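You operate a simulated robot arm through the tools that you are given. There is no shell and no other tool. Be economical: measure what you need, move in short steps, check, and stop when the job is done.

You are at the controls of a simulated robot arm. One attempt, no reset.

## Task
Check the blue finished cap's height. Over 45 mm goes in the rework bin, else back in its well.
Fine: swing the gauge arm aside again.

It is judged by the outcome, as a careful person would: the job done as asked, and still so three seconds after it is handed in. It fails if anything else is knocked over, pushed out of place, dropped, spilled or broken. Lids that push on must go on centred and level and be pressed home; caps that screw on are set level and turned clockwise until they are tight.

## Robot
A 6-joint arm with a fingered hand, on a carriage that runs on a rail from [-7, -1] to [204.8, 29.9] (x, y) and turns from -166 to 166 degrees about z. Base frame: it is fixed where the carriage stands at the start and does not move with it; the origin is on the floor, on the carriage's upright axis, x ahead of it, y to its left, z up. Readings come in cm, degrees, newtons and seconds.
Its first joint turns from -166.0 to 166.0 degrees. Places, roughly: blue cap, green cap, white cap [275, 25, 100]; blue plunger button [280, 0, 100]; gauge arm [280, 0, 100]; seat of the height gauge [290, 10, 90]; yellow bin [275, 0, 100]. Payload 4 kg.
The TCP is the grasp point between the finger pads, 2.6 cm short of the fingertips. In the tool frame z runs along the fingers and y along their closing line. The gripper opens to 13.2 cm. The gripper's body begins 7.3 cm behind the TCP. The gripper is a hand of 4 fingers: y runs from the thumb to the fingers, the wrist lies at [0, 0, -23.9] in the tool frame, and closing takes about 1.5 s.
Orientation is that of the tool frame in the base frame, as a unit quaternion [w, x, y, z]. With the fingers straight down and closing along the base's y, the tool's x points along the base's -x, its y along +y and its z along -z.

## Interface
- The arm moves only by the tool move_arm. Its arguments are lists of equal length, an entry for each row: "slide": the shift along the tool's x, y, z in cm, a list of three; "angular": the turn, a rotation vector about the tool's x, y, z in degrees, a list of three. In form: {"slide": [[tx, ty, tz], ...], "angular": [[wx, wy, wz], ...]}. A call has 1 to 10 rows; each row shifts and turns the commanded pose from where the row before left it, along the tool's axes as they then stand. "grip" is the gripper command, from -1 (fully open) to 1 (shut), values between in proportion, set as the call begins (left out, the last holds). A row lasts 0.2 s, in which the tool goes at most 5 cm and 8.6 degrees; a call with a longer step from one row to the next is refused whole, and so is a gripper value outside its range. A pose out of reach is approached as far as the arm can. The call stops where the force on the tool passes 40 N (or 10 N more than at its start, if that is more) or the arm is blocked; 0.2 s more then pass. Each finger travels about 4.5 cm/s and halts on what it meets, pressing with about 31 N; the grip force reading is that of the motor and also rises with nothing between the fingers. The clock runs only during rows and for 0.2 s after the last one: add rows that do not move to give the fingers time. The reply holds the time, the measured pose of the TCP, the force on the tool along the base axes, the opening and the grip force, in the units named above and with some noise, with the torque about the TCP (base axes, N m) and any sound that the robot's microphone picked up, and new pictures: "show" is both (left out), scene, wrist or none.
- Cameras (640 x 400 px; columns grow to the right, rows downward): "scene" is now at [34.05, 17.12, 120.87]; the picture's right is [-0.21, -0.98, 0.00], its down [-0.41, 0.09, -0.91] and it looks along [0.89, -0.19, -0.42] (base axes); focal length 267 px, centre (320, 200). "wrist" rides on the gripper at [6.8, 0.2, -9.7] in the tool frame; the picture's right is [-0.03, 1.00, 0.00], its down [-0.82, -0.02, -0.58] and it looks along [-0.58, -0.01, 0.82] (tool axes); focal length 270 px, centre (320, 200). There is no depth. A picture from a camera that has moved, and an enlarged one, comes with that camera's place and axes in the base frame and with its lens.
- lift_body(by): slides the trunk up (or, below 0, down) by that many cm; the arm and the scene camera ride with it, the base frame stays. It gives what a move gives, with no picture.
- roll_base(legs): drives the robot by 1 to 6 legs, each [ahead, left, turn to the left] in cm, cm and degrees, along the robot's own axes; the way and the turn of a leg run together, so that a leg with both is an arc; at most 150 cm and 180 degrees a leg. The arm and the cameras ride along, it lands a little off, and it stops where it bumps. It keeps to its track: a leg is cut to what the track allows. It gives what a move gives, and a new picture of the scene camera.
- hand_shape(shape): the hand has 4 fingers and takes this shape, open, in about a second: jaw (thumb against the fingers, like two jaws); tri (thumb and two fingers); tip (a fingertip pinch); poke (one finger out to press); point (the index stretched); flat (the hand flat); cup (the hand cupped); fist (a fist). The gripper value then closes the fingers along that shape, each until it touches; the sizes above hold for jaw. It gives what a move gives, with no picture.
- aim_head(pan, tilt): turns the head with the scene camera to pan (to the left, within 143 degrees either way) and tilt (down, from -29 to 69), counted from straight ahead of the robot. It gives what a move gives, and a new picture of the scene camera.
- enlarge(camera, box): a new picture of the part [left, top, right, bottom] of that camera's present view, enlarged. The clock stands still meanwhile.
- job_done(): hands the job in; it is judged then, once.

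Go step by step. Nothing tells you exact positions but the pictures and the camera data: compare them with the known pose of the tool, close in by small moves and look again before you grip or let go. The budget is 135 turns and 274 pictures, counting those below and the enlarged ones. Unless the task says otherwise, let go and move clear before handing in, and close with one line.

The tools are called after "Emit:" by a JSON object that holds its "method" and its "body". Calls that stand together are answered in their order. move_arm: Moves the arm, as the interface text tells. Its arguments: {"type":"object","properties":{"slide":{"type":"array","items":{"type":"array","items":{"type":"number"}}},"angular":{"type":"array","items":{"type":"array","items":{"type":"number"}}},"grip":{"type":"number"},"show":{"type":"string","enum":["both","scene","wrist","none"]}},"required":["slide","angular"]} The other tools are called the same way: lift_body (by) slides the trunk up or down; hand_shape (shape) gives the hand a shape; roll_base (legs) drives the base; aim_head (pan, tilt) turns the head that bears the scene camera; enlarge (camera, box) takes an enlarged picture of a part of a camera's view; job_done () hands the job in.

At the start:

```text
time_s: 0.0
position: [61.86, 8.16, 108.07]
tool_rot: [0.0, 0.0, 1.0, -0.001]
contact_force: [-0.4, 0.4, -0.3]
moment: [0.0, -0.01, -0.02]
finger_gap: 13.17
grip_force: 0.1
shape: jaw
trunk travel left (down, up): [-20.0, 42.8]
robot x, y, heading: [0.06, 0.12, -0.3]
head pan, tilt: [-12.3, 25.0]
```

scene: 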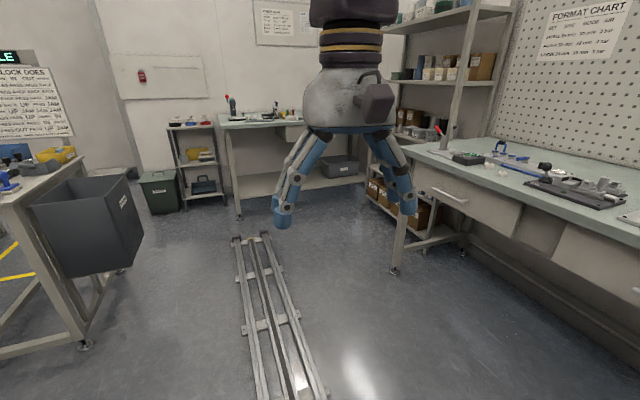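
wrist: 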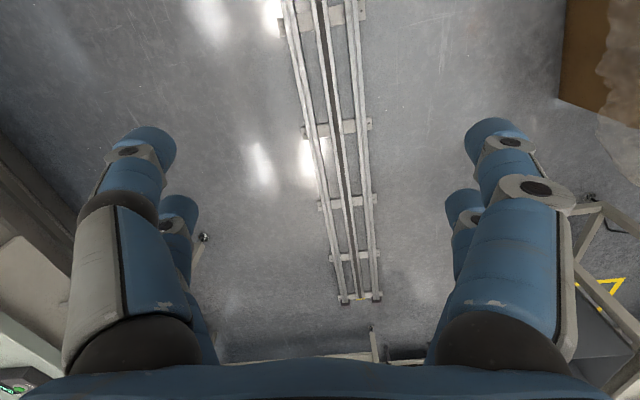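

I see the workbench with the gauge and caps far ahead, at about x 275. I'll drive along the rail toward it, stopping short to look first.

Emit:
{"method": "roll_base", "body": {"legs": [[145, 21.5, 0]]}}

```text
time_s: 7.4
position: [209.3, 28.92, 108.08]
tool_rot: [0.0, 0.004, 1.0, 0.001]
contact_force: [-0.6, 0.3, 0.1]
moment: [0.02, 0.01, -0.05]
finger_gap: 13.18
grip_force: 0.0
shape: jaw
trunk travel left (down, up): [-20.0, 42.8]
robot x, y, heading: [147.53, 21.23, -0.5]
head pan, tilt: [-12.3, 25.0]
camera scene: at [181.59, 38.34, 120.87], right [-0.22, -0.98, 0.0], down [-0.41, 0.09, -0.91], along [0.88, -0.2, -0.42], focal length 267 px, centre (320, 200)
```

scene: 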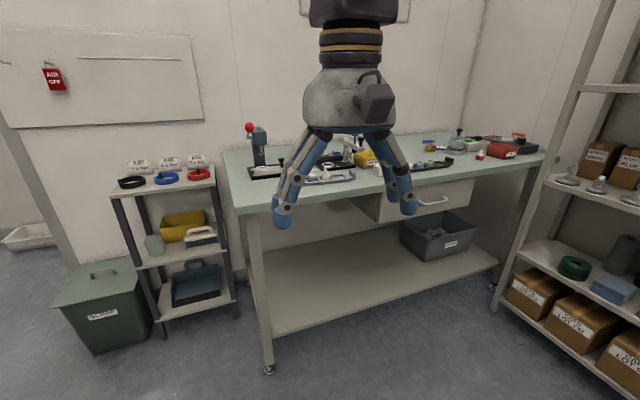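

The bench is ahead. I'll enlarge it, and raise the trunk for clearance.

Emit:
{"method": "enlarge", "body": {"camera": "scene", "box": [210, 110, 470, 220]}}

Emit:
{"method": "lift_body", "body": {"by": 25}}

```text
2.46 times, centred on (340, 165) of scene
camera zoom: at [181.59, 38.34, 120.87], right [-0.22, -0.98, 0.0], down [-0.41, 0.09, -0.91], along [0.88, -0.2, -0.42], focal length 658 px, centre (271, 286)
```

zoom: 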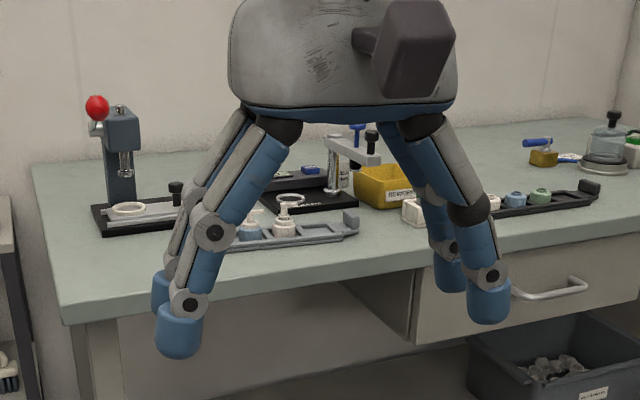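

```text
time_s: 10.0
position: [209.45, 28.91, 133.02]
tool_rot: [0.0, 0.005, 1.0, -0.001]
contact_force: [0.3, -0.4, -0.2]
moment: [0.0, 0.01, -0.01]
finger_gap: 13.2
grip_force: 0.0
shape: jaw
trunk travel left (down, up): [-45.0, 17.8]
robot x, y, heading: [147.5, 21.25, -0.5]
head pan, tilt: [-12.3, 25.0]
```

Emit:
{"method": "roll_base", "body": {"legs": [[53, 8, 0]]}}

Emit:
{"method": "move_arm", "body": {"slide": [[4, 4, 0], [4, 4, 0], [4, 4, 0], [3, 4, 0], [0, 4, 0], [0, 4, 0], [0, 4, 0], [0, 4, 0]], "angular": [[0, 0, 0], [0, 0, 0], [0, 0, 0], [0, 0, 0], [0, 0, 0], [0, 0, 0], [0, 0, 0], [0, 0, 0]], "show": "both"}}

Emit:
{"method": "aim_head", "body": {"pan": -12, "tilt": 35}}

```text
time_s: 13.1
position: [262.39, 36.83, 133.05]
tool_rot: [0.0, 0.003, 1.0, 0.0]
contact_force: [0.1, 0.6, 0.5]
moment: [0.01, 0.0, -0.02]
finger_gap: 13.19
grip_force: 0.0
shape: jaw
trunk travel left (down, up): [-45.0, 17.8]
robot x, y, heading: [200.27, 29.15, -0.4]
head pan, tilt: [-12.3, 25.0]
camera scene: at [228.62, 46.16, 145.76], right [-0.22, -0.98, 0.0], down [-0.41, 0.09, -0.91], along [0.88, -0.2, -0.42], focal length 267 px, centre (320, 200)
```

scene: 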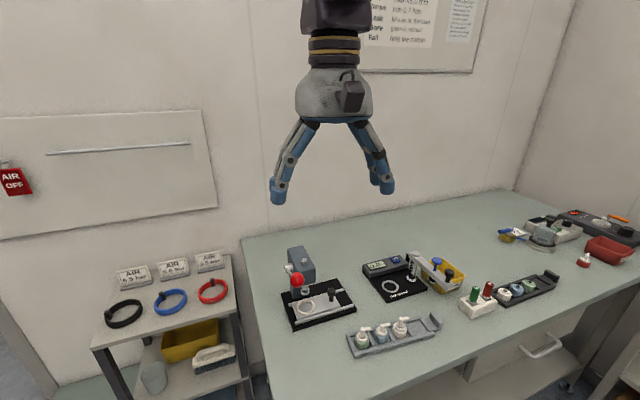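

```text
refused: row 1 steps farther than a row can; nothing moved
```

```text
time_s: 13.8
position: [262.33, 36.93, 133.04]
tool_rot: [0.0, 0.003, 1.0, 0.0]
contact_force: [0.6, -0.3, 0.1]
moment: [-0.01, -0.02, -0.03]
finger_gap: 13.22
grip_force: 0.0
shape: jaw
trunk travel left (down, up): [-45.0, 17.8]
robot x, y, heading: [200.63, 28.98, -0.3]
head pan, tilt: [-12.0, 35.0]
camera scene: at [228.24, 46.3, 144.19], right [-0.21, -0.98, 0.0], down [-0.56, 0.12, -0.82], along [0.8, -0.18, -0.57], focal length 267 px, centre (320, 200)
```

scene: 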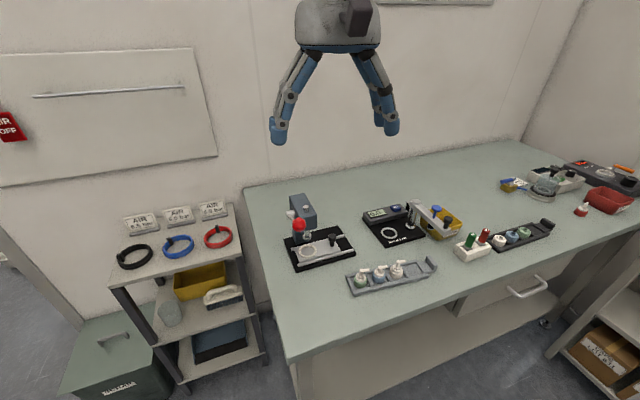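

The bench is now in clear view: dispenser caps in the near tray, the gauge with a display, the yellow bin, and a second tray with plain caps. I'll zoom in on them.

Emit:
{"method": "enlarge", "body": {"camera": "scene", "box": [335, 190, 475, 300]}}

Emit:
{"method": "enlarge", "body": {"camera": "scene", "box": [440, 200, 560, 275]}}

Emit:
{"method": "enlarge", "body": {"camera": "scene", "box": [270, 180, 370, 280]}}

```text
3.64 times, centred on (405, 245) of scene
camera zoom: at [228.24, 46.3, 144.19], right [-0.21, -0.98, 0.0], down [-0.56, 0.12, -0.82], along [0.8, -0.18, -0.57], focal length 972 px, centre (11, 36)
```

zoom: 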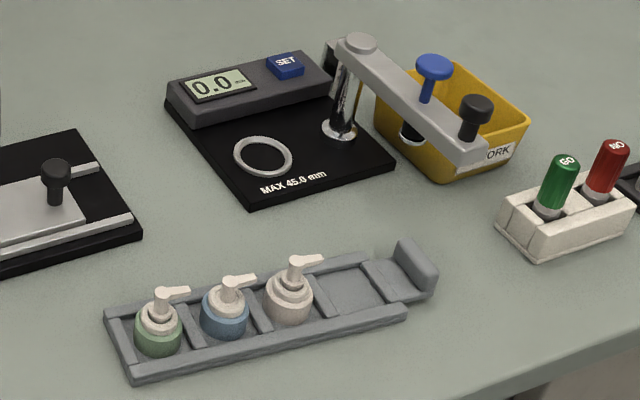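

```text
5.33 times, centred on (500, 238) of scene
camera zoom: at [228.24, 46.3, 144.19], right [-0.21, -0.98, 0.0], down [-0.56, 0.12, -0.82], along [0.8, -0.18, -0.57], focal length 1425 px, centre (-640, 0)
```

zoom: 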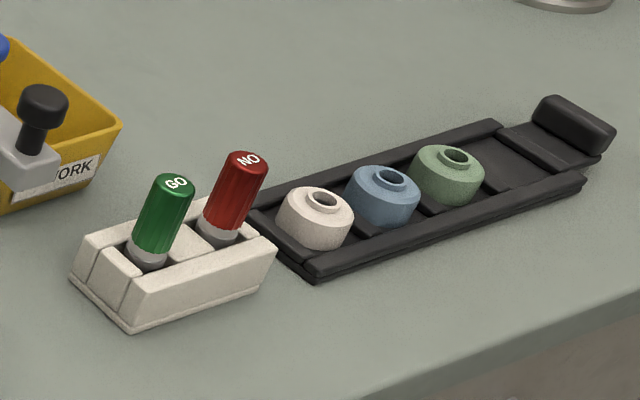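

```text
4.00 times, centred on (320, 230) of scene
camera zoom: at [228.24, 46.3, 144.19], right [-0.21, -0.98, 0.0], down [-0.56, 0.12, -0.82], along [0.8, -0.18, -0.57], focal length 1069 px, centre (320, 80)
```

zoom: 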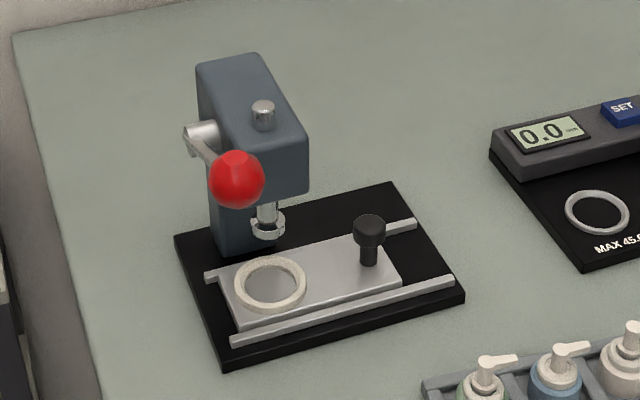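

Blue finished cap is the middle one (with spout) in the grey tray, at roughly (266, 23.5). I'll turn the hand 90° so it closes across the tray and move above the cap to look with the wrist camera.

Emit:
{"method": "move_arm", "body": {"slide": [[0, 0, 0], [0, 0, 0], [0, 0, 0], [0, 0, 0], [0, 0, 0], [0, 0, 0], [0, 0, 0], [0, 0, 0], [0, 0, 0], [0, 0, 0]], "angular": [[0, 0, 8.5], [0, 0, 8.5], [0, 0, 8.5], [0, 0, 8.5], [0, 0, 8.5], [0, 0, 8.5], [0, 0, 8.5], [0, 0, 8.5], [0, 0, 8.5], [0, 0, 8.5]], "show": "none"}}

Emit:
{"method": "move_arm", "body": {"slide": [[0, 0, 0], [-2.6, 0.8, 3.4], [-2.6, 0.8, 3.4], [-2.6, 0.8, 3.4], [-2.6, 0.8, 3.4], [-2.6, 0.8, 3.4], [0, 0, 0], [0, 0, 0]], "angular": [[0, 0, 5], [0, 0, 0], [0, 0, 0], [0, 0, 0], [0, 0, 0], [0, 0, 0], [0, 0, 0], [0, 0, 0]]}}

```text
time_s: 16.0
position: [262.23, 36.74, 133.07]
tool_rot: [0.0, 0.678, 0.735, 0.0]
contact_force: [-0.5, 0.0, -0.1]
moment: [-0.05, -0.02, 0.0]
finger_gap: 13.18
grip_force: 0.1
shape: jaw
trunk travel left (down, up): [-45.0, 17.8]
robot x, y, heading: [200.57, 29.23, -0.6]
head pan, tilt: [-12.0, 35.0]
```

```text
time_s: 17.8
position: [266.23, 23.72, 116.06]
tool_rot: [0.0, 0.709, 0.705, 0.0]
contact_force: [-0.5, 0.0, 0.1]
moment: [0.03, 0.03, 0.03]
finger_gap: 13.17
grip_force: 0.1
shape: jaw
trunk travel left (down, up): [-45.0, 17.8]
robot x, y, heading: [200.43, 29.03, -0.3]
head pan, tilt: [-12.0, 35.0]
camera scene: at [228.24, 46.3, 144.18], right [-0.21, -0.98, 0.0], down [-0.56, 0.12, -0.82], along [0.8, -0.18, -0.57], focal length 267 px, centre (320, 200)
camera wrist: at [266.46, 30.59, 125.82], right [1.0, -0.03, 0.0], down [-0.03, -0.82, 0.58], along [-0.02, -0.58, -0.82], focal length 270 px, centre (320, 200)
```

scene: 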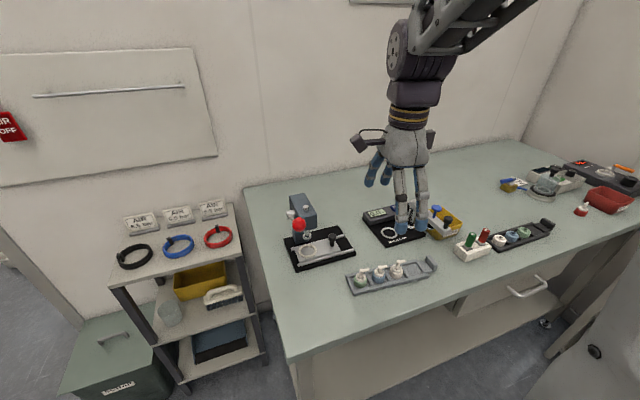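
wrist: 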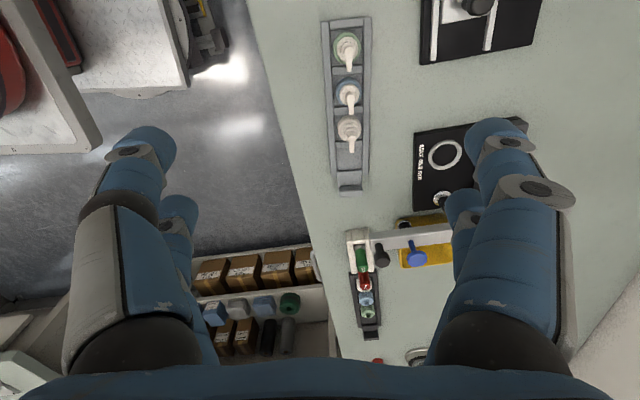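

Emit:
{"method": "enlarge", "body": {"camera": "wrist", "box": [300, 5, 400, 195]}}

Emit:
{"method": "enlarge", "body": {"camera": "wrist", "box": [330, 100, 530, 280]}}

```text
2.11 times, centred on (350, 100) of wrist
camera zoom: at [266.46, 30.59, 125.82], right [1.0, -0.03, 0.0], down [-0.03, -0.82, 0.58], along [-0.02, -0.58, -0.82], focal length 569 px, centre (257, 410)
```

zoom: 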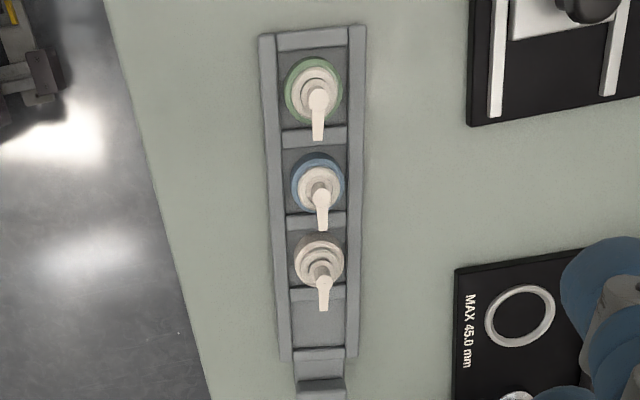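

```text
2.22 times, centred on (430, 190) of wrist
camera zoom: at [266.46, 30.59, 125.82], right [1.0, -0.03, 0.0], down [-0.03, -0.82, 0.58], along [-0.02, -0.58, -0.82], focal length 601 px, centre (76, 222)
```

zoom: 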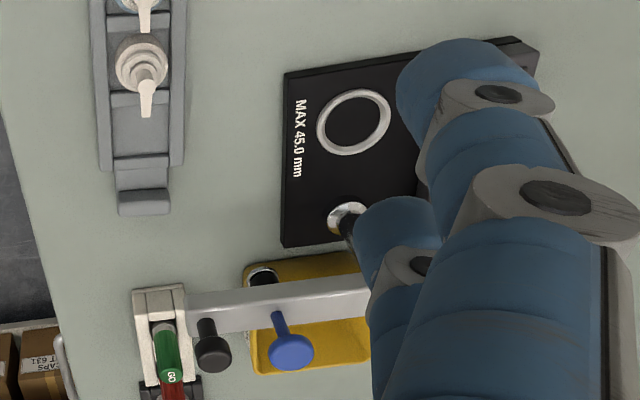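

The tray lies lower than I first thought (z≈84 table), with the blue cap near (270.2, 21). I'll come down above it to z≈100 and look again.

Emit:
{"method": "move_arm", "body": {"slide": [[-0.7, 1, 4], [-0.7, 1, 4], [-0.7, 1, 4], [-0.7, 1, 4], [0, 0, 0]], "angular": [[0, 0, 0], [0, 0, 0], [0, 0, 0], [0, 0, 0], [0, 0, 0]]}}

```text
time_s: 19.0
position: [270.23, 20.7, 100.08]
tool_rot: [0.001, 0.709, 0.705, 0.0]
contact_force: [-0.1, -0.8, 0.2]
moment: [0.03, 0.02, 0.01]
finger_gap: 13.17
grip_force: 0.1
shape: jaw
trunk travel left (down, up): [-45.0, 17.8]
robot x, y, heading: [200.51, 29.37, -0.2]
head pan, tilt: [-12.0, 35.0]
camera scene: at [228.23, 46.3, 144.19], right [-0.21, -0.98, 0.0], down [-0.56, 0.12, -0.82], along [0.8, -0.18, -0.57], focal length 267 px, centre (320, 200)
camera wrist: at [270.5, 27.7, 109.77], right [1.0, -0.03, 0.0], down [-0.03, -0.82, 0.58], along [-0.02, -0.58, -0.82], focal length 270 px, centre (320, 200)
```

scene: 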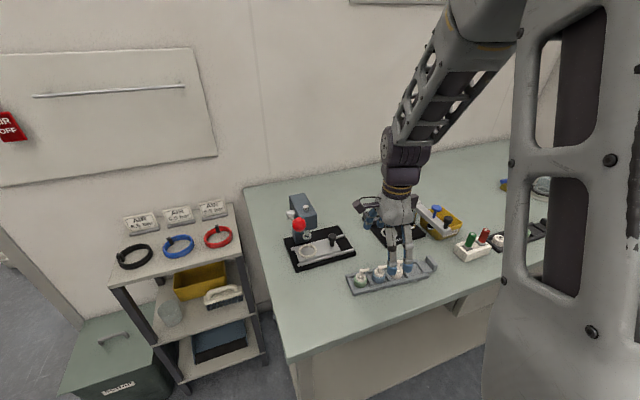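
wrist: 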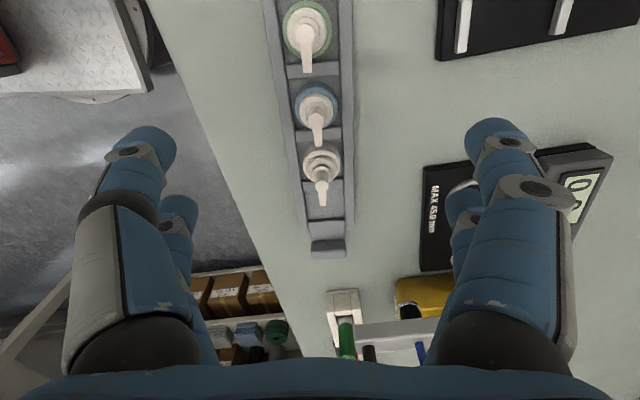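

Emit:
{"method": "enlarge", "body": {"camera": "wrist", "box": [250, 60, 390, 220]}}

Emit:
{"method": "enlarge", "body": {"camera": "scene", "box": [335, 170, 475, 300]}}

```text
2.50 times, centred on (320, 140) of wrist
camera zoom: at [270.5, 27.7, 109.77], right [1.0, -0.03, 0.0], down [-0.03, -0.82, 0.58], along [-0.02, -0.58, -0.82], focal length 676 px, centre (320, 350)
```

zoom: 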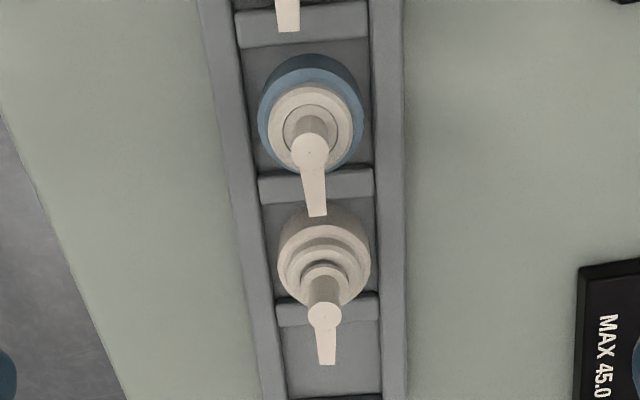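

```text
3.08 times, centred on (405, 235) of scene
camera zoom: at [228.23, 46.3, 144.19], right [-0.21, -0.98, 0.0], down [-0.56, 0.12, -0.82], along [0.8, -0.18, -0.57], focal length 822 px, centre (58, 92)
```

zoom: 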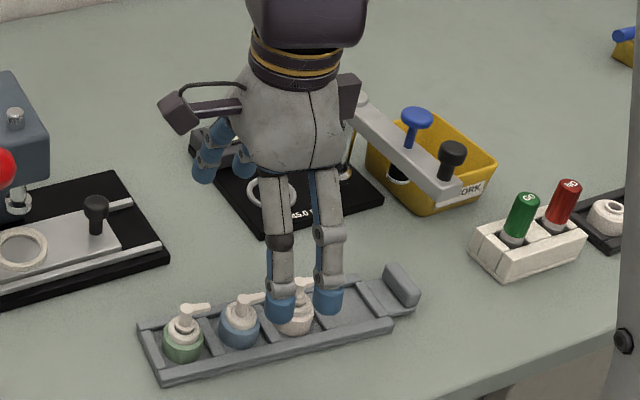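

Emit:
{"method": "move_arm", "body": {"slide": [[0.3, -0.1, 2.5], [0.2, -0.1, 2.5], [0, 0, 0]], "angular": [[0, 0, 0], [0, 0, 0], [0, 0, 0]], "show": "none"}}

Emit:
{"method": "enlarge", "body": {"camera": "wrist", "box": [220, 60, 420, 240]}}

Emit:
{"method": "enlarge", "body": {"camera": "scene", "box": [345, 190, 465, 300]}}

```text
time_s: 19.8
position: [269.96, 21.33, 95.11]
tool_rot: [0.0, 0.71, 0.705, 0.0]
contact_force: [0.2, 0.3, 0.3]
moment: [0.02, -0.03, -0.01]
finger_gap: 13.21
grip_force: 0.1
shape: jaw
trunk travel left (down, up): [-45.0, 17.8]
robot x, y, heading: [200.56, 29.11, -0.4]
head pan, tilt: [-12.0, 35.0]
```

```text
2.22 times, centred on (320, 150) of wrist
camera zoom: at [270.24, 28.23, 104.79], right [1.0, -0.03, 0.0], down [-0.03, -0.82, 0.58], along [-0.02, -0.58, -0.82], focal length 601 px, centre (320, 311)
```

zoom: 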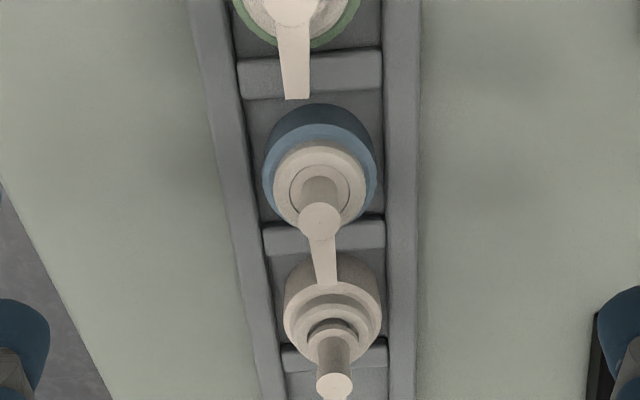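

```text
3.64 times, centred on (405, 245) of scene
camera zoom: at [228.23, 46.3, 144.19], right [-0.21, -0.98, 0.0], down [-0.56, 0.12, -0.82], along [0.8, -0.18, -0.57], focal length 972 px, centre (11, 36)
```

zoom: 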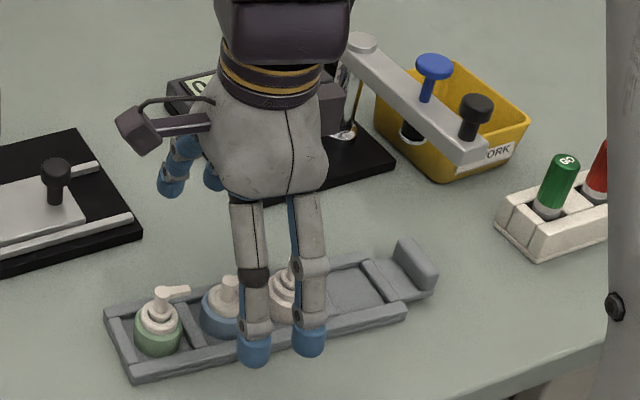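

The TCP is centred on the cap (axis ≈270.0, 21.35; top ≈ z 91). I'll go down so the fingertips sit just above the tray rails and partly close to check.

Emit:
{"method": "move_arm", "body": {"slide": [[0, 0, 2], [0, 0, 1.6], [0, 0, 0.5], [0, 0, 0], [0, 0, 0], [0, 0, 0], [0, 0, 0], [0, 0, 0], [0, 0, 0]], "angular": [[0, 0, 0], [0, 0, 0], [0, 0, 0], [0, 0, 0], [0, 0, 0], [0, 0, 0], [0, 0, 0], [0, 0, 0], [0, 0, 0]], "grip": 0.2, "show": "wrist"}}

Emit:
{"method": "enlarge", "body": {"camera": "scene", "box": [345, 190, 465, 300]}}

```text
time_s: 21.8
position: [270.03, 21.36, 90.94]
tool_rot: [-0.001, 0.71, 0.705, 0.0]
contact_force: [-0.9, 0.6, 0.6]
moment: [-0.01, 0.03, 0.01]
finger_gap: 5.34
grip_force: 0.1
shape: jaw
trunk travel left (down, up): [-45.0, 17.8]
robot x, y, heading: [200.52, 29.43, -0.5]
head pan, tilt: [-12.0, 35.0]
camera wrist: at [270.22, 28.28, 100.63], right [1.0, -0.03, 0.0], down [-0.03, -0.82, 0.58], along [-0.02, -0.58, -0.82], focal length 270 px, centre (320, 200)
```

wrist: 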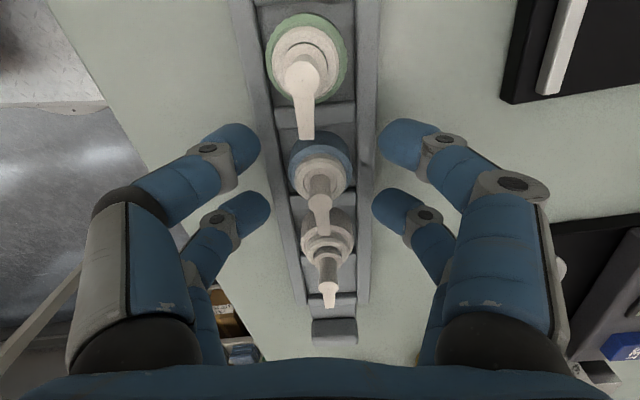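

```text
3.64 times, centred on (405, 245) of scene
camera zoom: at [228.24, 46.3, 144.18], right [-0.21, -0.98, 0.0], down [-0.56, 0.12, -0.82], along [0.8, -0.18, -0.57], focal length 972 px, centre (11, 36)
```

zoom: 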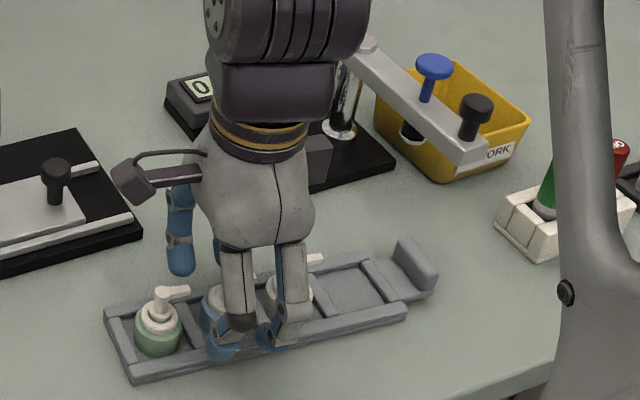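

Emit:
{"method": "move_arm", "body": {"slide": [[0, 0, 0.4], [0, 0, 0.3], [0, 0, 0], [0, 0, 0], [0, 0, 0], [0, 0, 0], [0, 0, 0]], "angular": [[0, 0, 0], [0, 0, 0], [0, 0, 0], [0, 0, 0], [0, 0, 0], [0, 0, 0], [0, 0, 0]], "grip": 0.36, "show": "wrist"}}

Emit:
{"method": "enlarge", "body": {"camera": "wrist", "box": [220, 60, 420, 240]}}

Emit:
{"method": "enlarge", "body": {"camera": "scene", "box": [365, 230, 435, 300]}}

```text
time_s: 23.4
position: [269.95, 21.34, 90.23]
tool_rot: [0.0, 0.71, 0.705, -0.001]
contact_force: [0.3, -0.6, -0.4]
moment: [0.03, -0.01, 0.01]
finger_gap: 4.27
grip_force: 0.0
shape: jaw
trunk travel left (down, up): [-45.0, 17.8]
robot x, y, heading: [200.42, 29.26, -0.4]
head pan, tilt: [-12.0, 35.0]
camera wrist: at [270.26, 28.32, 99.93], right [1.0, -0.03, 0.0], down [-0.03, -0.82, 0.58], along [-0.02, -0.58, -0.82], focal length 270 px, centre (320, 200)
```

wrist: 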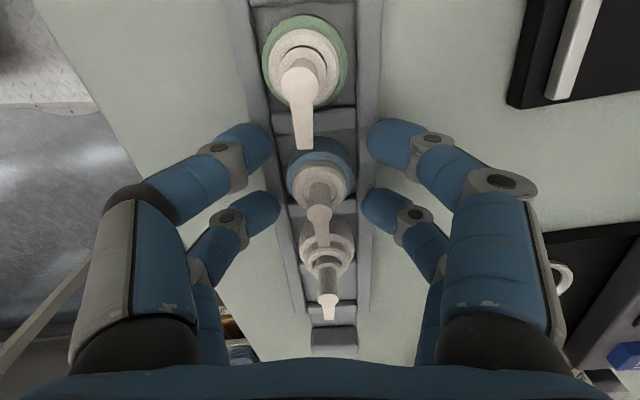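

```text
2.22 times, centred on (320, 150) of wrist
camera zoom: at [270.26, 28.32, 99.93], right [1.0, -0.03, 0.0], down [-0.03, -0.82, 0.58], along [-0.02, -0.58, -0.82], focal length 601 px, centre (320, 311)
```

zoom: 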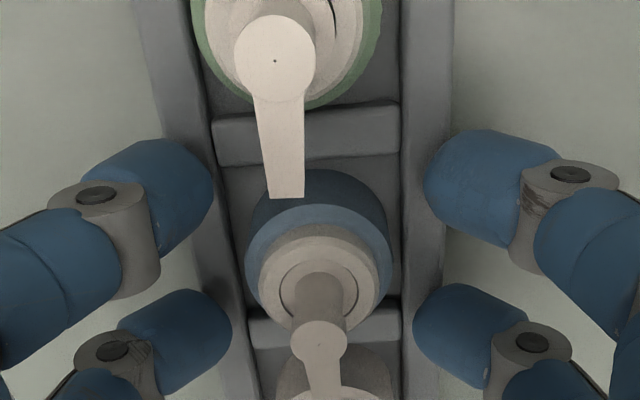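

```text
5.71 times, centred on (400, 265) of scene
camera zoom: at [228.24, 46.3, 144.18], right [-0.21, -0.98, 0.0], down [-0.56, 0.12, -0.82], along [0.8, -0.18, -0.57], focal length 1527 px, centre (-137, -171)
```

zoom: 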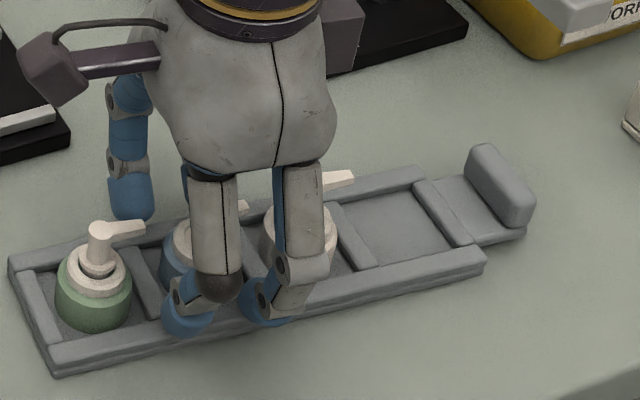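

The fingertips are around the blue body and clear of the rails. Closing now.

Emit:
{"method": "move_arm", "body": {"slide": [[0, 0, 0], [0, 0, 0], [0, 0, 0], [0, 0, 0], [0, 0, 0], [0, 0, 0]], "angular": [[0, 0, 0], [0, 0, 0], [0, 0, 0], [0, 0, 0], [0, 0, 0], [0, 0, 0]], "grip": 1, "show": "none"}}

Emit:
{"method": "enlarge", "body": {"camera": "wrist", "box": [220, 60, 420, 240]}}

```text
time_s: 24.8
position: [269.91, 21.36, 90.23]
tool_rot: [0.0, 0.71, 0.704, 0.0]
contact_force: [-0.3, 0.6, -0.8]
moment: [-0.03, 0.0, -0.01]
finger_gap: 0.84
grip_force: 10.1
shape: jaw
trunk travel left (down, up): [-45.0, 17.8]
robot x, y, heading: [200.57, 29.14, -0.2]
head pan, tilt: [-12.0, 35.0]
```

```text
2.22 times, centred on (320, 150) of wrist
camera zoom: at [270.26, 28.32, 99.93], right [1.0, -0.03, 0.0], down [-0.03, -0.82, 0.58], along [-0.02, -0.58, -0.82], focal length 601 px, centre (320, 311)
```

zoom: 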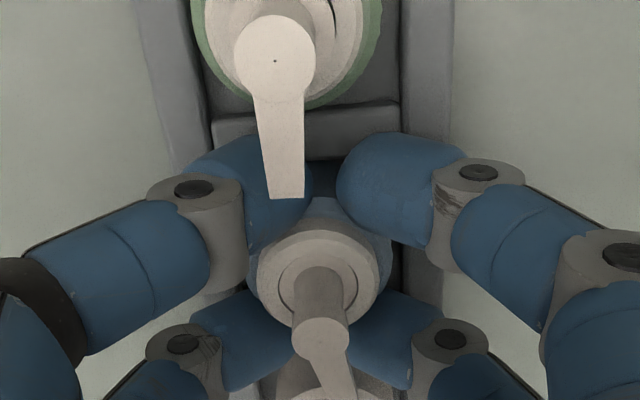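

The four fingers cage the cap. I'll lift slowly and check that it comes along.

Emit:
{"method": "move_arm", "body": {"slide": [[0, 0, 0], [0, 0, -0.6], [0, 0, -0.7], [0, 0, -0.7], [0, 0, 0]], "angular": [[0, 0, 0], [0, 0, 0], [0, 0, 0], [0, 0, 0], [0, 0, 0]], "show": "wrist"}}

Emit:
{"method": "enlarge", "body": {"camera": "scene", "box": [365, 230, 435, 300]}}

```text
time_s: 26.0
position: [270.02, 21.65, 92.28]
tool_rot: [0.0, 0.71, 0.704, 0.0]
contact_force: [0.6, -0.2, -1.2]
moment: [-0.02, 0.0, -0.03]
finger_gap: 0.87
grip_force: 9.8
shape: jaw
trunk travel left (down, up): [-45.0, 17.8]
robot x, y, heading: [200.49, 29.44, -0.5]
head pan, tilt: [-12.0, 35.0]
camera wrist: at [270.23, 28.42, 101.91], right [1.0, -0.03, 0.0], down [-0.03, -0.82, 0.58], along [-0.02, -0.58, -0.82], focal length 270 px, centre (320, 200)
```

wrist: 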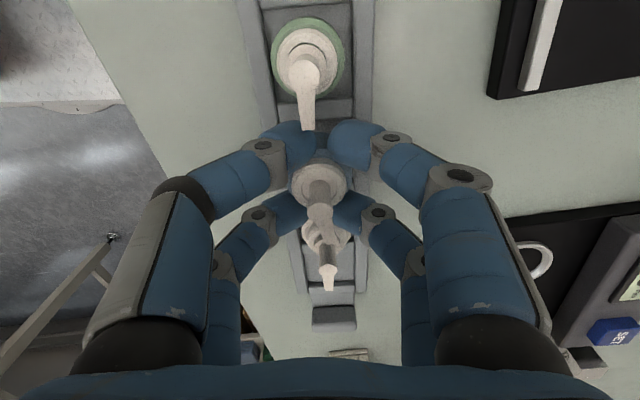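

```text
5.71 times, centred on (400, 265) of scene
camera zoom: at [228.24, 46.3, 144.18], right [-0.21, -0.98, 0.0], down [-0.56, 0.12, -0.82], along [0.8, -0.18, -0.57], focal length 1527 px, centre (-137, -171)
```

zoom: 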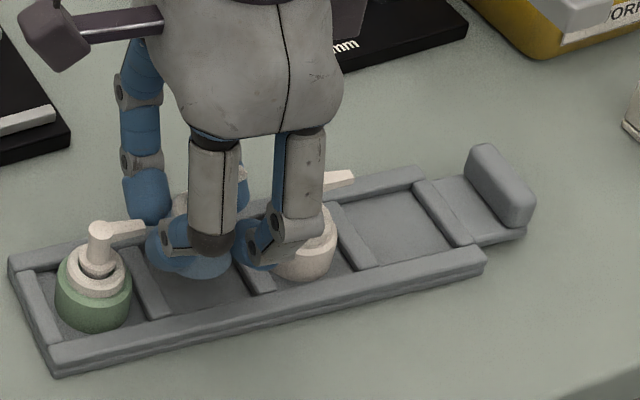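

The cap is in hand. I'll rise and carry it above the gauge seat ring (≈285.5, 11), then look.

Emit:
{"method": "move_arm", "body": {"slide": [[0, 0, -2.5], [0, 0, -2.5], [-2.6, 3.8, 0], [-2.6, 3.8, 0], [-2.6, 3.8, 0], [-2.6, 3.8, 0], [0, 0, 0], [0, 0, 0]], "angular": [[0, 0, 0], [0, 0, 0], [0, 0, 0], [0, 0, 0], [0, 0, 0], [0, 0, 0], [0, 0, 0], [0, 0, 0]]}}

Emit:
{"method": "enlarge", "body": {"camera": "wrist", "box": [220, 60, 420, 240]}}

Emit:
{"method": "enlarge", "body": {"camera": "scene", "box": [345, 160, 465, 270]}}

```text
time_s: 27.8
position: [285.07, 11.04, 97.22]
tool_rot: [0.0, 0.709, 0.705, 0.001]
contact_force: [0.8, 0.2, -0.4]
moment: [-0.02, 0.01, 0.04]
finger_gap: 0.82
grip_force: 10.2
shape: jaw
trunk travel left (down, up): [-45.0, 17.8]
robot x, y, heading: [200.12, 29.27, -0.6]
head pan, tilt: [-12.0, 35.0]
camera scene: at [228.24, 46.3, 144.18], right [-0.21, -0.98, 0.0], down [-0.56, 0.12, -0.82], along [0.8, -0.18, -0.57], focal length 267 px, centre (320, 200)
camera wrist: at [285.34, 17.89, 106.98], right [1.0, -0.03, 0.0], down [-0.03, -0.82, 0.58], along [-0.02, -0.58, -0.82], focal length 270 px, centre (320, 200)
```

scene: 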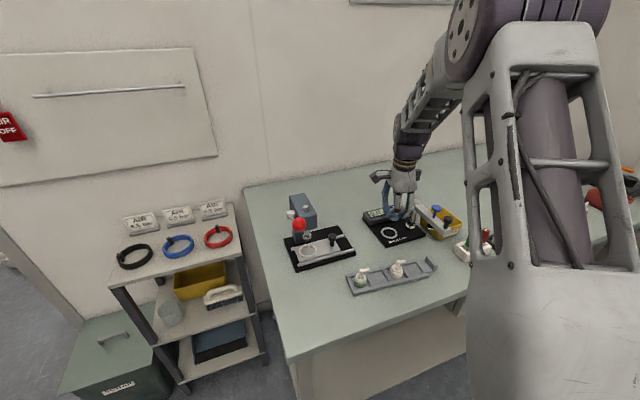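
wrist: 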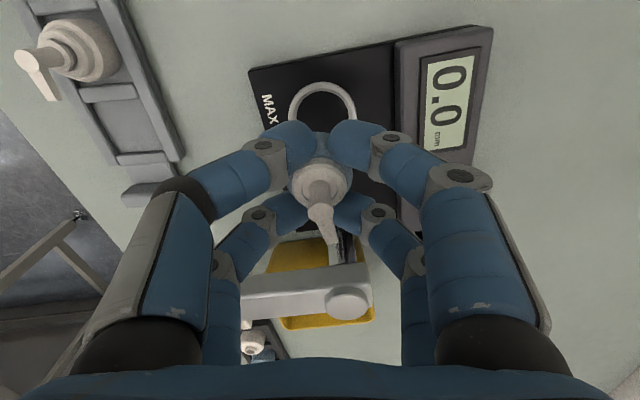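

```text
2.22 times, centred on (320, 150) of wrist
camera zoom: at [285.34, 17.89, 106.98], right [1.0, -0.03, 0.0], down [-0.03, -0.82, 0.58], along [-0.02, -0.58, -0.82], focal length 601 px, centre (320, 311)
```

zoom: 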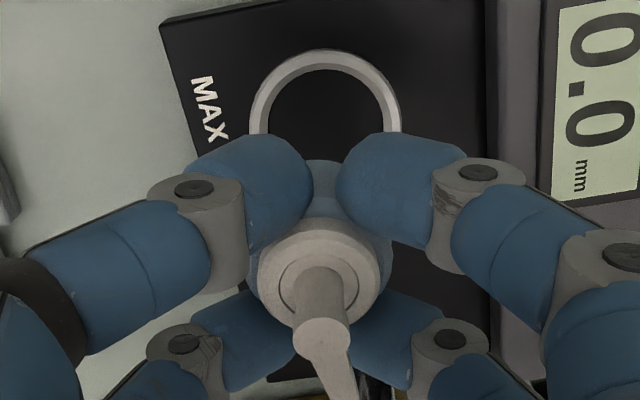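

```text
3.64 times, centred on (405, 215) of scene
camera zoom: at [228.24, 46.3, 144.18], right [-0.21, -0.98, 0.0], down [-0.56, 0.12, -0.82], along [0.8, -0.18, -0.57], focal length 972 px, centre (11, 146)
```

zoom: 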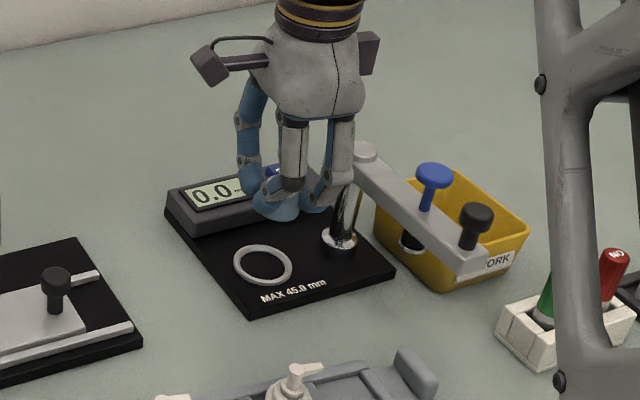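

Emit:
{"method": "move_arm", "body": {"slide": [[0.1, 0.1, 2.5], [0.05, 0.1, 2.3], [0, 0, 0], [0, 0, 0]], "angular": [[0, 0, 0], [0, 0, 0], [0, 0, 0], [0, 0, 0]], "show": "none"}}

Emit:
{"method": "enlarge", "body": {"camera": "wrist", "box": [220, 60, 420, 240]}}

Emit:
{"method": "enlarge", "body": {"camera": "scene", "box": [360, 190, 430, 250]}}

```text
time_s: 28.8
position: [285.28, 11.04, 92.42]
tool_rot: [0.0, 0.71, 0.704, 0.001]
contact_force: [0.5, -0.8, 0.1]
moment: [0.01, 0.01, -0.02]
finger_gap: 0.81
grip_force: 10.1
shape: jaw
trunk travel left (down, up): [-45.0, 17.8]
robot x, y, heading: [200.46, 29.06, -0.3]
head pan, tilt: [-12.0, 35.0]
```

```text
2.22 times, centred on (320, 150) of wrist
camera zoom: at [285.64, 17.95, 102.03], right [1.0, -0.03, 0.0], down [-0.03, -0.82, 0.58], along [-0.02, -0.58, -0.82], focal length 601 px, centre (320, 311)
```

zoom: 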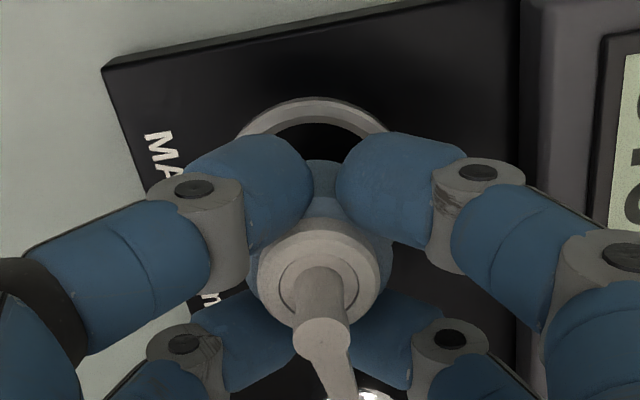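

```text
6.67 times, centred on (395, 220) of scene
camera zoom: at [228.24, 46.3, 144.18], right [-0.21, -0.98, 0.0], down [-0.56, 0.12, -0.82], along [0.8, -0.18, -0.57], focal length 1781 px, centre (-180, 67)
```

zoom: 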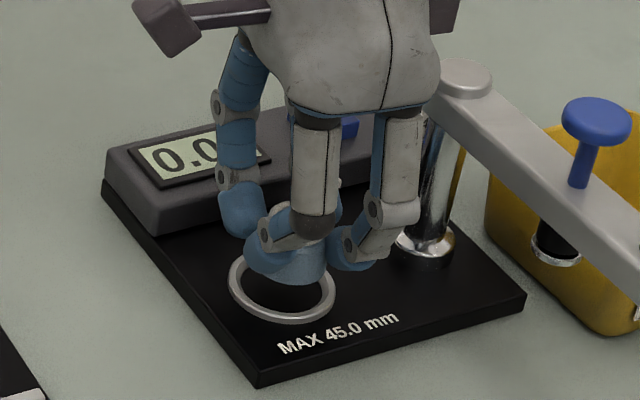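

Emit:
{"method": "move_arm", "body": {"slide": [[0.12, 0, 0.5], [0, 0, 0.5], [0, 0, 0.4], [0, 0, 0]], "angular": [[0, 0, 0], [0, 0, 0], [0, 0, 0], [0, 0, 0]], "show": "none"}}

Emit:
{"method": "enlarge", "body": {"camera": "scene", "box": [360, 190, 430, 250]}}

Emit:
{"method": "enlarge", "body": {"camera": "wrist", "box": [220, 60, 420, 240]}}

```text
time_s: 29.8
position: [285.4, 11.18, 91.0]
tool_rot: [0.0, 0.71, 0.705, 0.0]
contact_force: [0.0, 0.8, -0.2]
moment: [-0.01, 0.0, -0.02]
finger_gap: 0.84
grip_force: 9.8
shape: jaw
trunk travel left (down, up): [-45.0, 17.8]
robot x, y, heading: [200.39, 28.9, -0.5]
head pan, tilt: [-12.0, 35.0]
```

```text
6.67 times, centred on (395, 220) of scene
camera zoom: at [228.24, 46.3, 144.18], right [-0.21, -0.98, 0.0], down [-0.56, 0.12, -0.82], along [0.8, -0.18, -0.57], focal length 1781 px, centre (-180, 67)
```

zoom: 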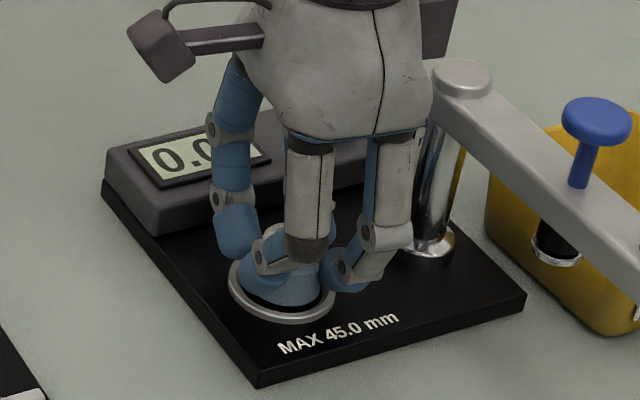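

```text
2.22 times, centred on (320, 150) of wrist
camera zoom: at [285.61, 18.05, 100.76], right [1.0, -0.03, 0.0], down [-0.03, -0.82, 0.58], along [-0.02, -0.58, -0.82], focal length 601 px, centre (320, 311)
```

zoom: 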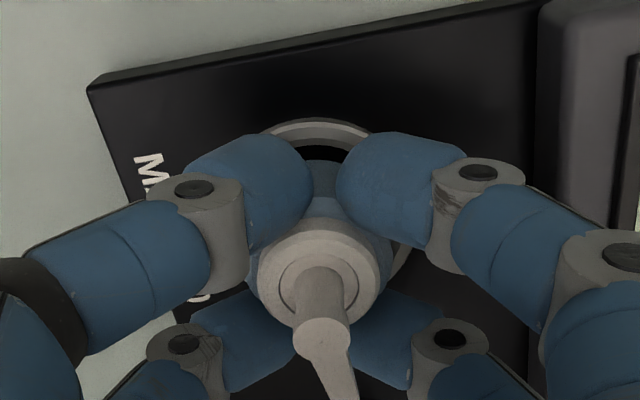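

Emit:
{"method": "move_arm", "body": {"slide": [[0.06, -0.05, 0.3], [0, 0, 0.2], [0, 0, 0]], "angular": [[0, 0, 0], [0, 0, 0], [0, 0, 0]], "show": "none"}}

Emit:
{"method": "enlarge", "body": {"camera": "scene", "box": [370, 205, 420, 245]}}

Emit:
{"method": "enlarge", "body": {"camera": "wrist", "box": [270, 90, 370, 190]}}

```text
time_s: 30.6
position: [285.28, 11.25, 90.73]
tool_rot: [0.001, 0.71, 0.705, 0.0]
contact_force: [-1.3, -0.8, 10.1]
moment: [-0.16, -0.03, 0.01]
finger_gap: 0.83
grip_force: 9.6
shape: jaw
trunk travel left (down, up): [-45.0, 17.8]
robot x, y, heading: [200.58, 28.79, -0.5]
head pan, tilt: [-12.0, 35.0]
```

```text
10.00 times, centred on (395, 225) of scene
camera zoom: at [228.2, 46.3, 144.2], right [-0.21, -0.98, 0.0], down [-0.56, 0.12, -0.82], along [0.8, -0.18, -0.57], focal length 2672 px, centre (-430, -50)
```

zoom: 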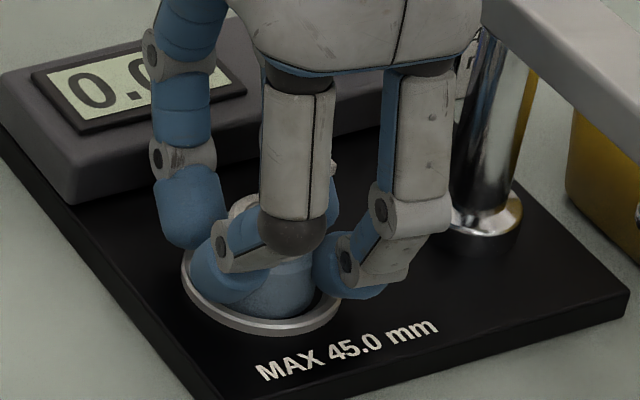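

```text
4.00 times, centred on (320, 140) of wrist
camera zoom: at [285.6, 18.18, 100.38], right [1.0, -0.03, 0.0], down [-0.03, -0.82, 0.58], along [-0.02, -0.58, -0.82], focal length 1081 px, centre (320, 440)
```

zoom: 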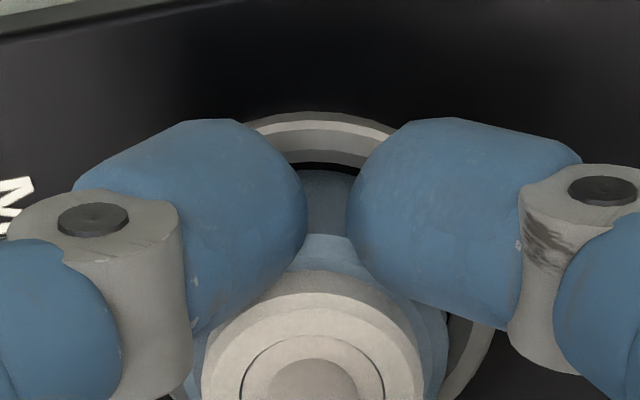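

Contact felt (10 N) with the cap apparently inside the ring. I'll open the fingers a little and look whether it sits flat.

Emit:
{"method": "move_arm", "body": {"slide": [[0, 0, 0], [0, 0, 0], [0, 0, 0], [0, 0, 0]], "angular": [[0, 0, 0], [0, 0, 0], [0, 0, 0], [0, 0, 0]], "grip": 0.55, "show": "none"}}

Emit:
{"method": "enlarge", "body": {"camera": "scene", "box": [370, 205, 420, 245]}}

Emit:
{"method": "enlarge", "body": {"camera": "wrist", "box": [220, 60, 420, 240]}}

```text
time_s: 31.6
position: [285.29, 11.33, 90.6]
tool_rot: [0.0, 0.709, 0.705, 0.0]
contact_force: [1.0, -0.1, 0.4]
moment: [0.02, 0.02, -0.01]
finger_gap: 2.94
grip_force: 0.1
shape: jaw
trunk travel left (down, up): [-45.0, 17.8]
robot x, y, heading: [200.16, 29.08, -0.4]
head pan, tilt: [-12.0, 35.0]
```

```text
10.00 times, centred on (395, 225) of scene
camera zoom: at [228.24, 46.3, 144.18], right [-0.21, -0.98, 0.0], down [-0.56, 0.12, -0.82], along [0.8, -0.18, -0.57], focal length 2672 px, centre (-430, -50)
```

zoom: 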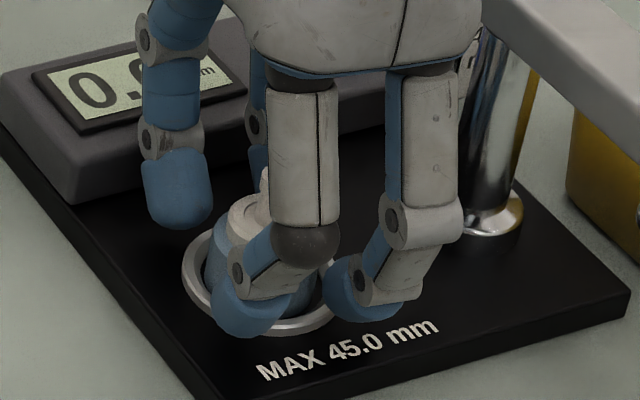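

```text
2.22 times, centred on (320, 150) of wrist
camera zoom: at [285.61, 18.2, 100.3], right [1.0, -0.03, 0.0], down [-0.03, -0.82, 0.58], along [-0.02, -0.58, -0.82], focal length 601 px, centre (320, 311)
```

zoom: 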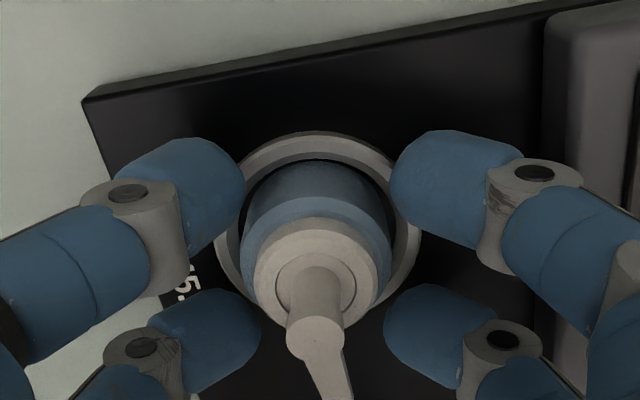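

The cap is seated squarely in the ring. I'll withdraw straight up and look at the gauge arm.

Emit:
{"method": "move_arm", "body": {"slide": [[0, 0, -2], [0, 0, -4], [0, 0, -4.5], [0, 0, -4.5], [1, 0, -2], [4, -1, 0], [4, -1, 0], [0, 0, 0]], "angular": [[0, 0, 0], [0, 0, 0], [0, 0, 0], [0, 0, 0], [0, 0, 0], [0, 0, 0], [0, 0, 0], [0, 0, 0]]}}

Emit:
{"method": "enlarge", "body": {"camera": "scene", "box": [345, 180, 465, 270]}}

Emit:
{"method": "enlarge", "body": {"camera": "wrist", "box": [220, 100, 420, 300]}}

```text
time_s: 33.4
position: [283.39, 20.27, 107.65]
tool_rot: [0.0, 0.71, 0.704, 0.0]
contact_force: [0.2, -0.1, -0.6]
moment: [0.01, -0.02, -0.02]
finger_gap: 2.96
grip_force: 0.1
shape: jaw
trunk travel left (down, up): [-45.0, 17.8]
robot x, y, heading: [200.6, 29.31, -0.6]
head pan, tilt: [-12.0, 35.0]
camera scene: at [228.24, 46.3, 144.18], right [-0.21, -0.98, 0.0], down [-0.56, 0.12, -0.82], along [0.8, -0.18, -0.57], focal length 267 px, centre (320, 200)
camera wrist: at [283.59, 27.16, 117.38], right [1.0, -0.03, 0.0], down [-0.03, -0.82, 0.58], along [-0.02, -0.58, -0.82], focal length 270 px, centre (320, 200)
```

scene: 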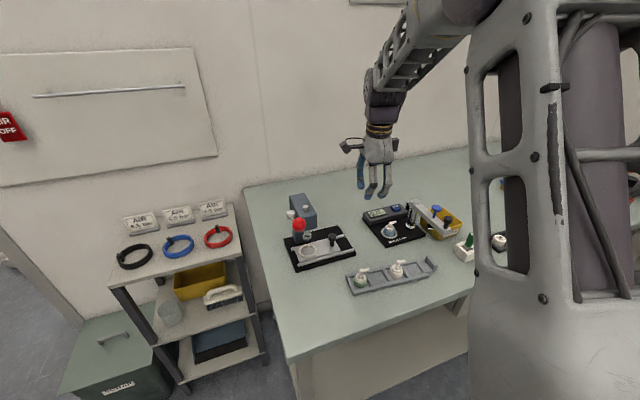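
wrist: 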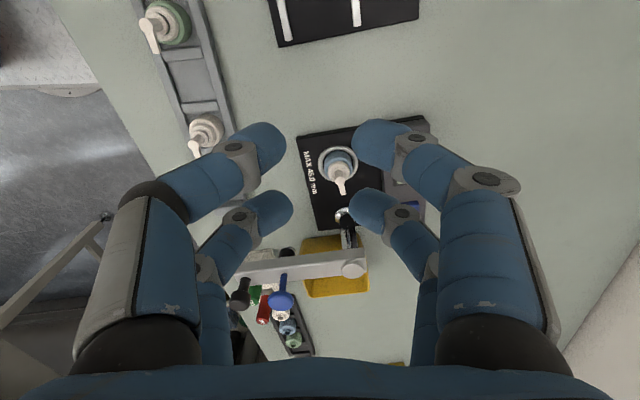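

```text
4.44 times, centred on (405, 225) of scene
camera zoom: at [228.24, 46.3, 144.18], right [-0.21, -0.98, 0.0], down [-0.56, 0.12, -0.82], along [0.8, -0.18, -0.57], focal length 1187 px, centre (-58, 89)
```

zoom: 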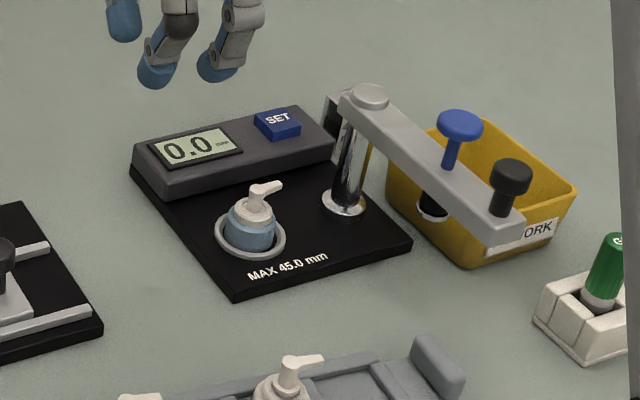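

```text
2.00 times, centred on (320, 200) of wrist
camera zoom: at [283.59, 27.16, 117.38], right [1.0, -0.03, 0.0], down [-0.03, -0.82, 0.58], along [-0.02, -0.58, -0.82], focal length 541 px, centre (320, 200)
```

zoom: 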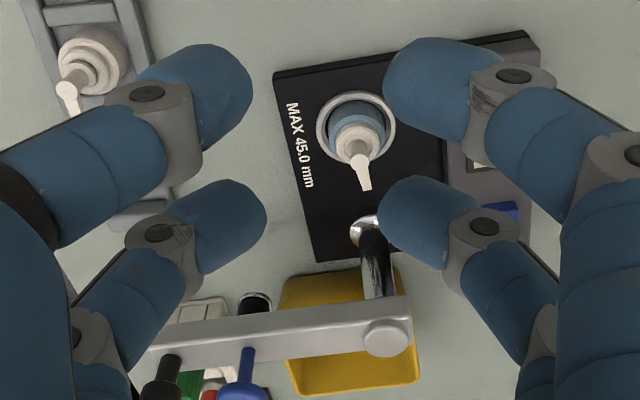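

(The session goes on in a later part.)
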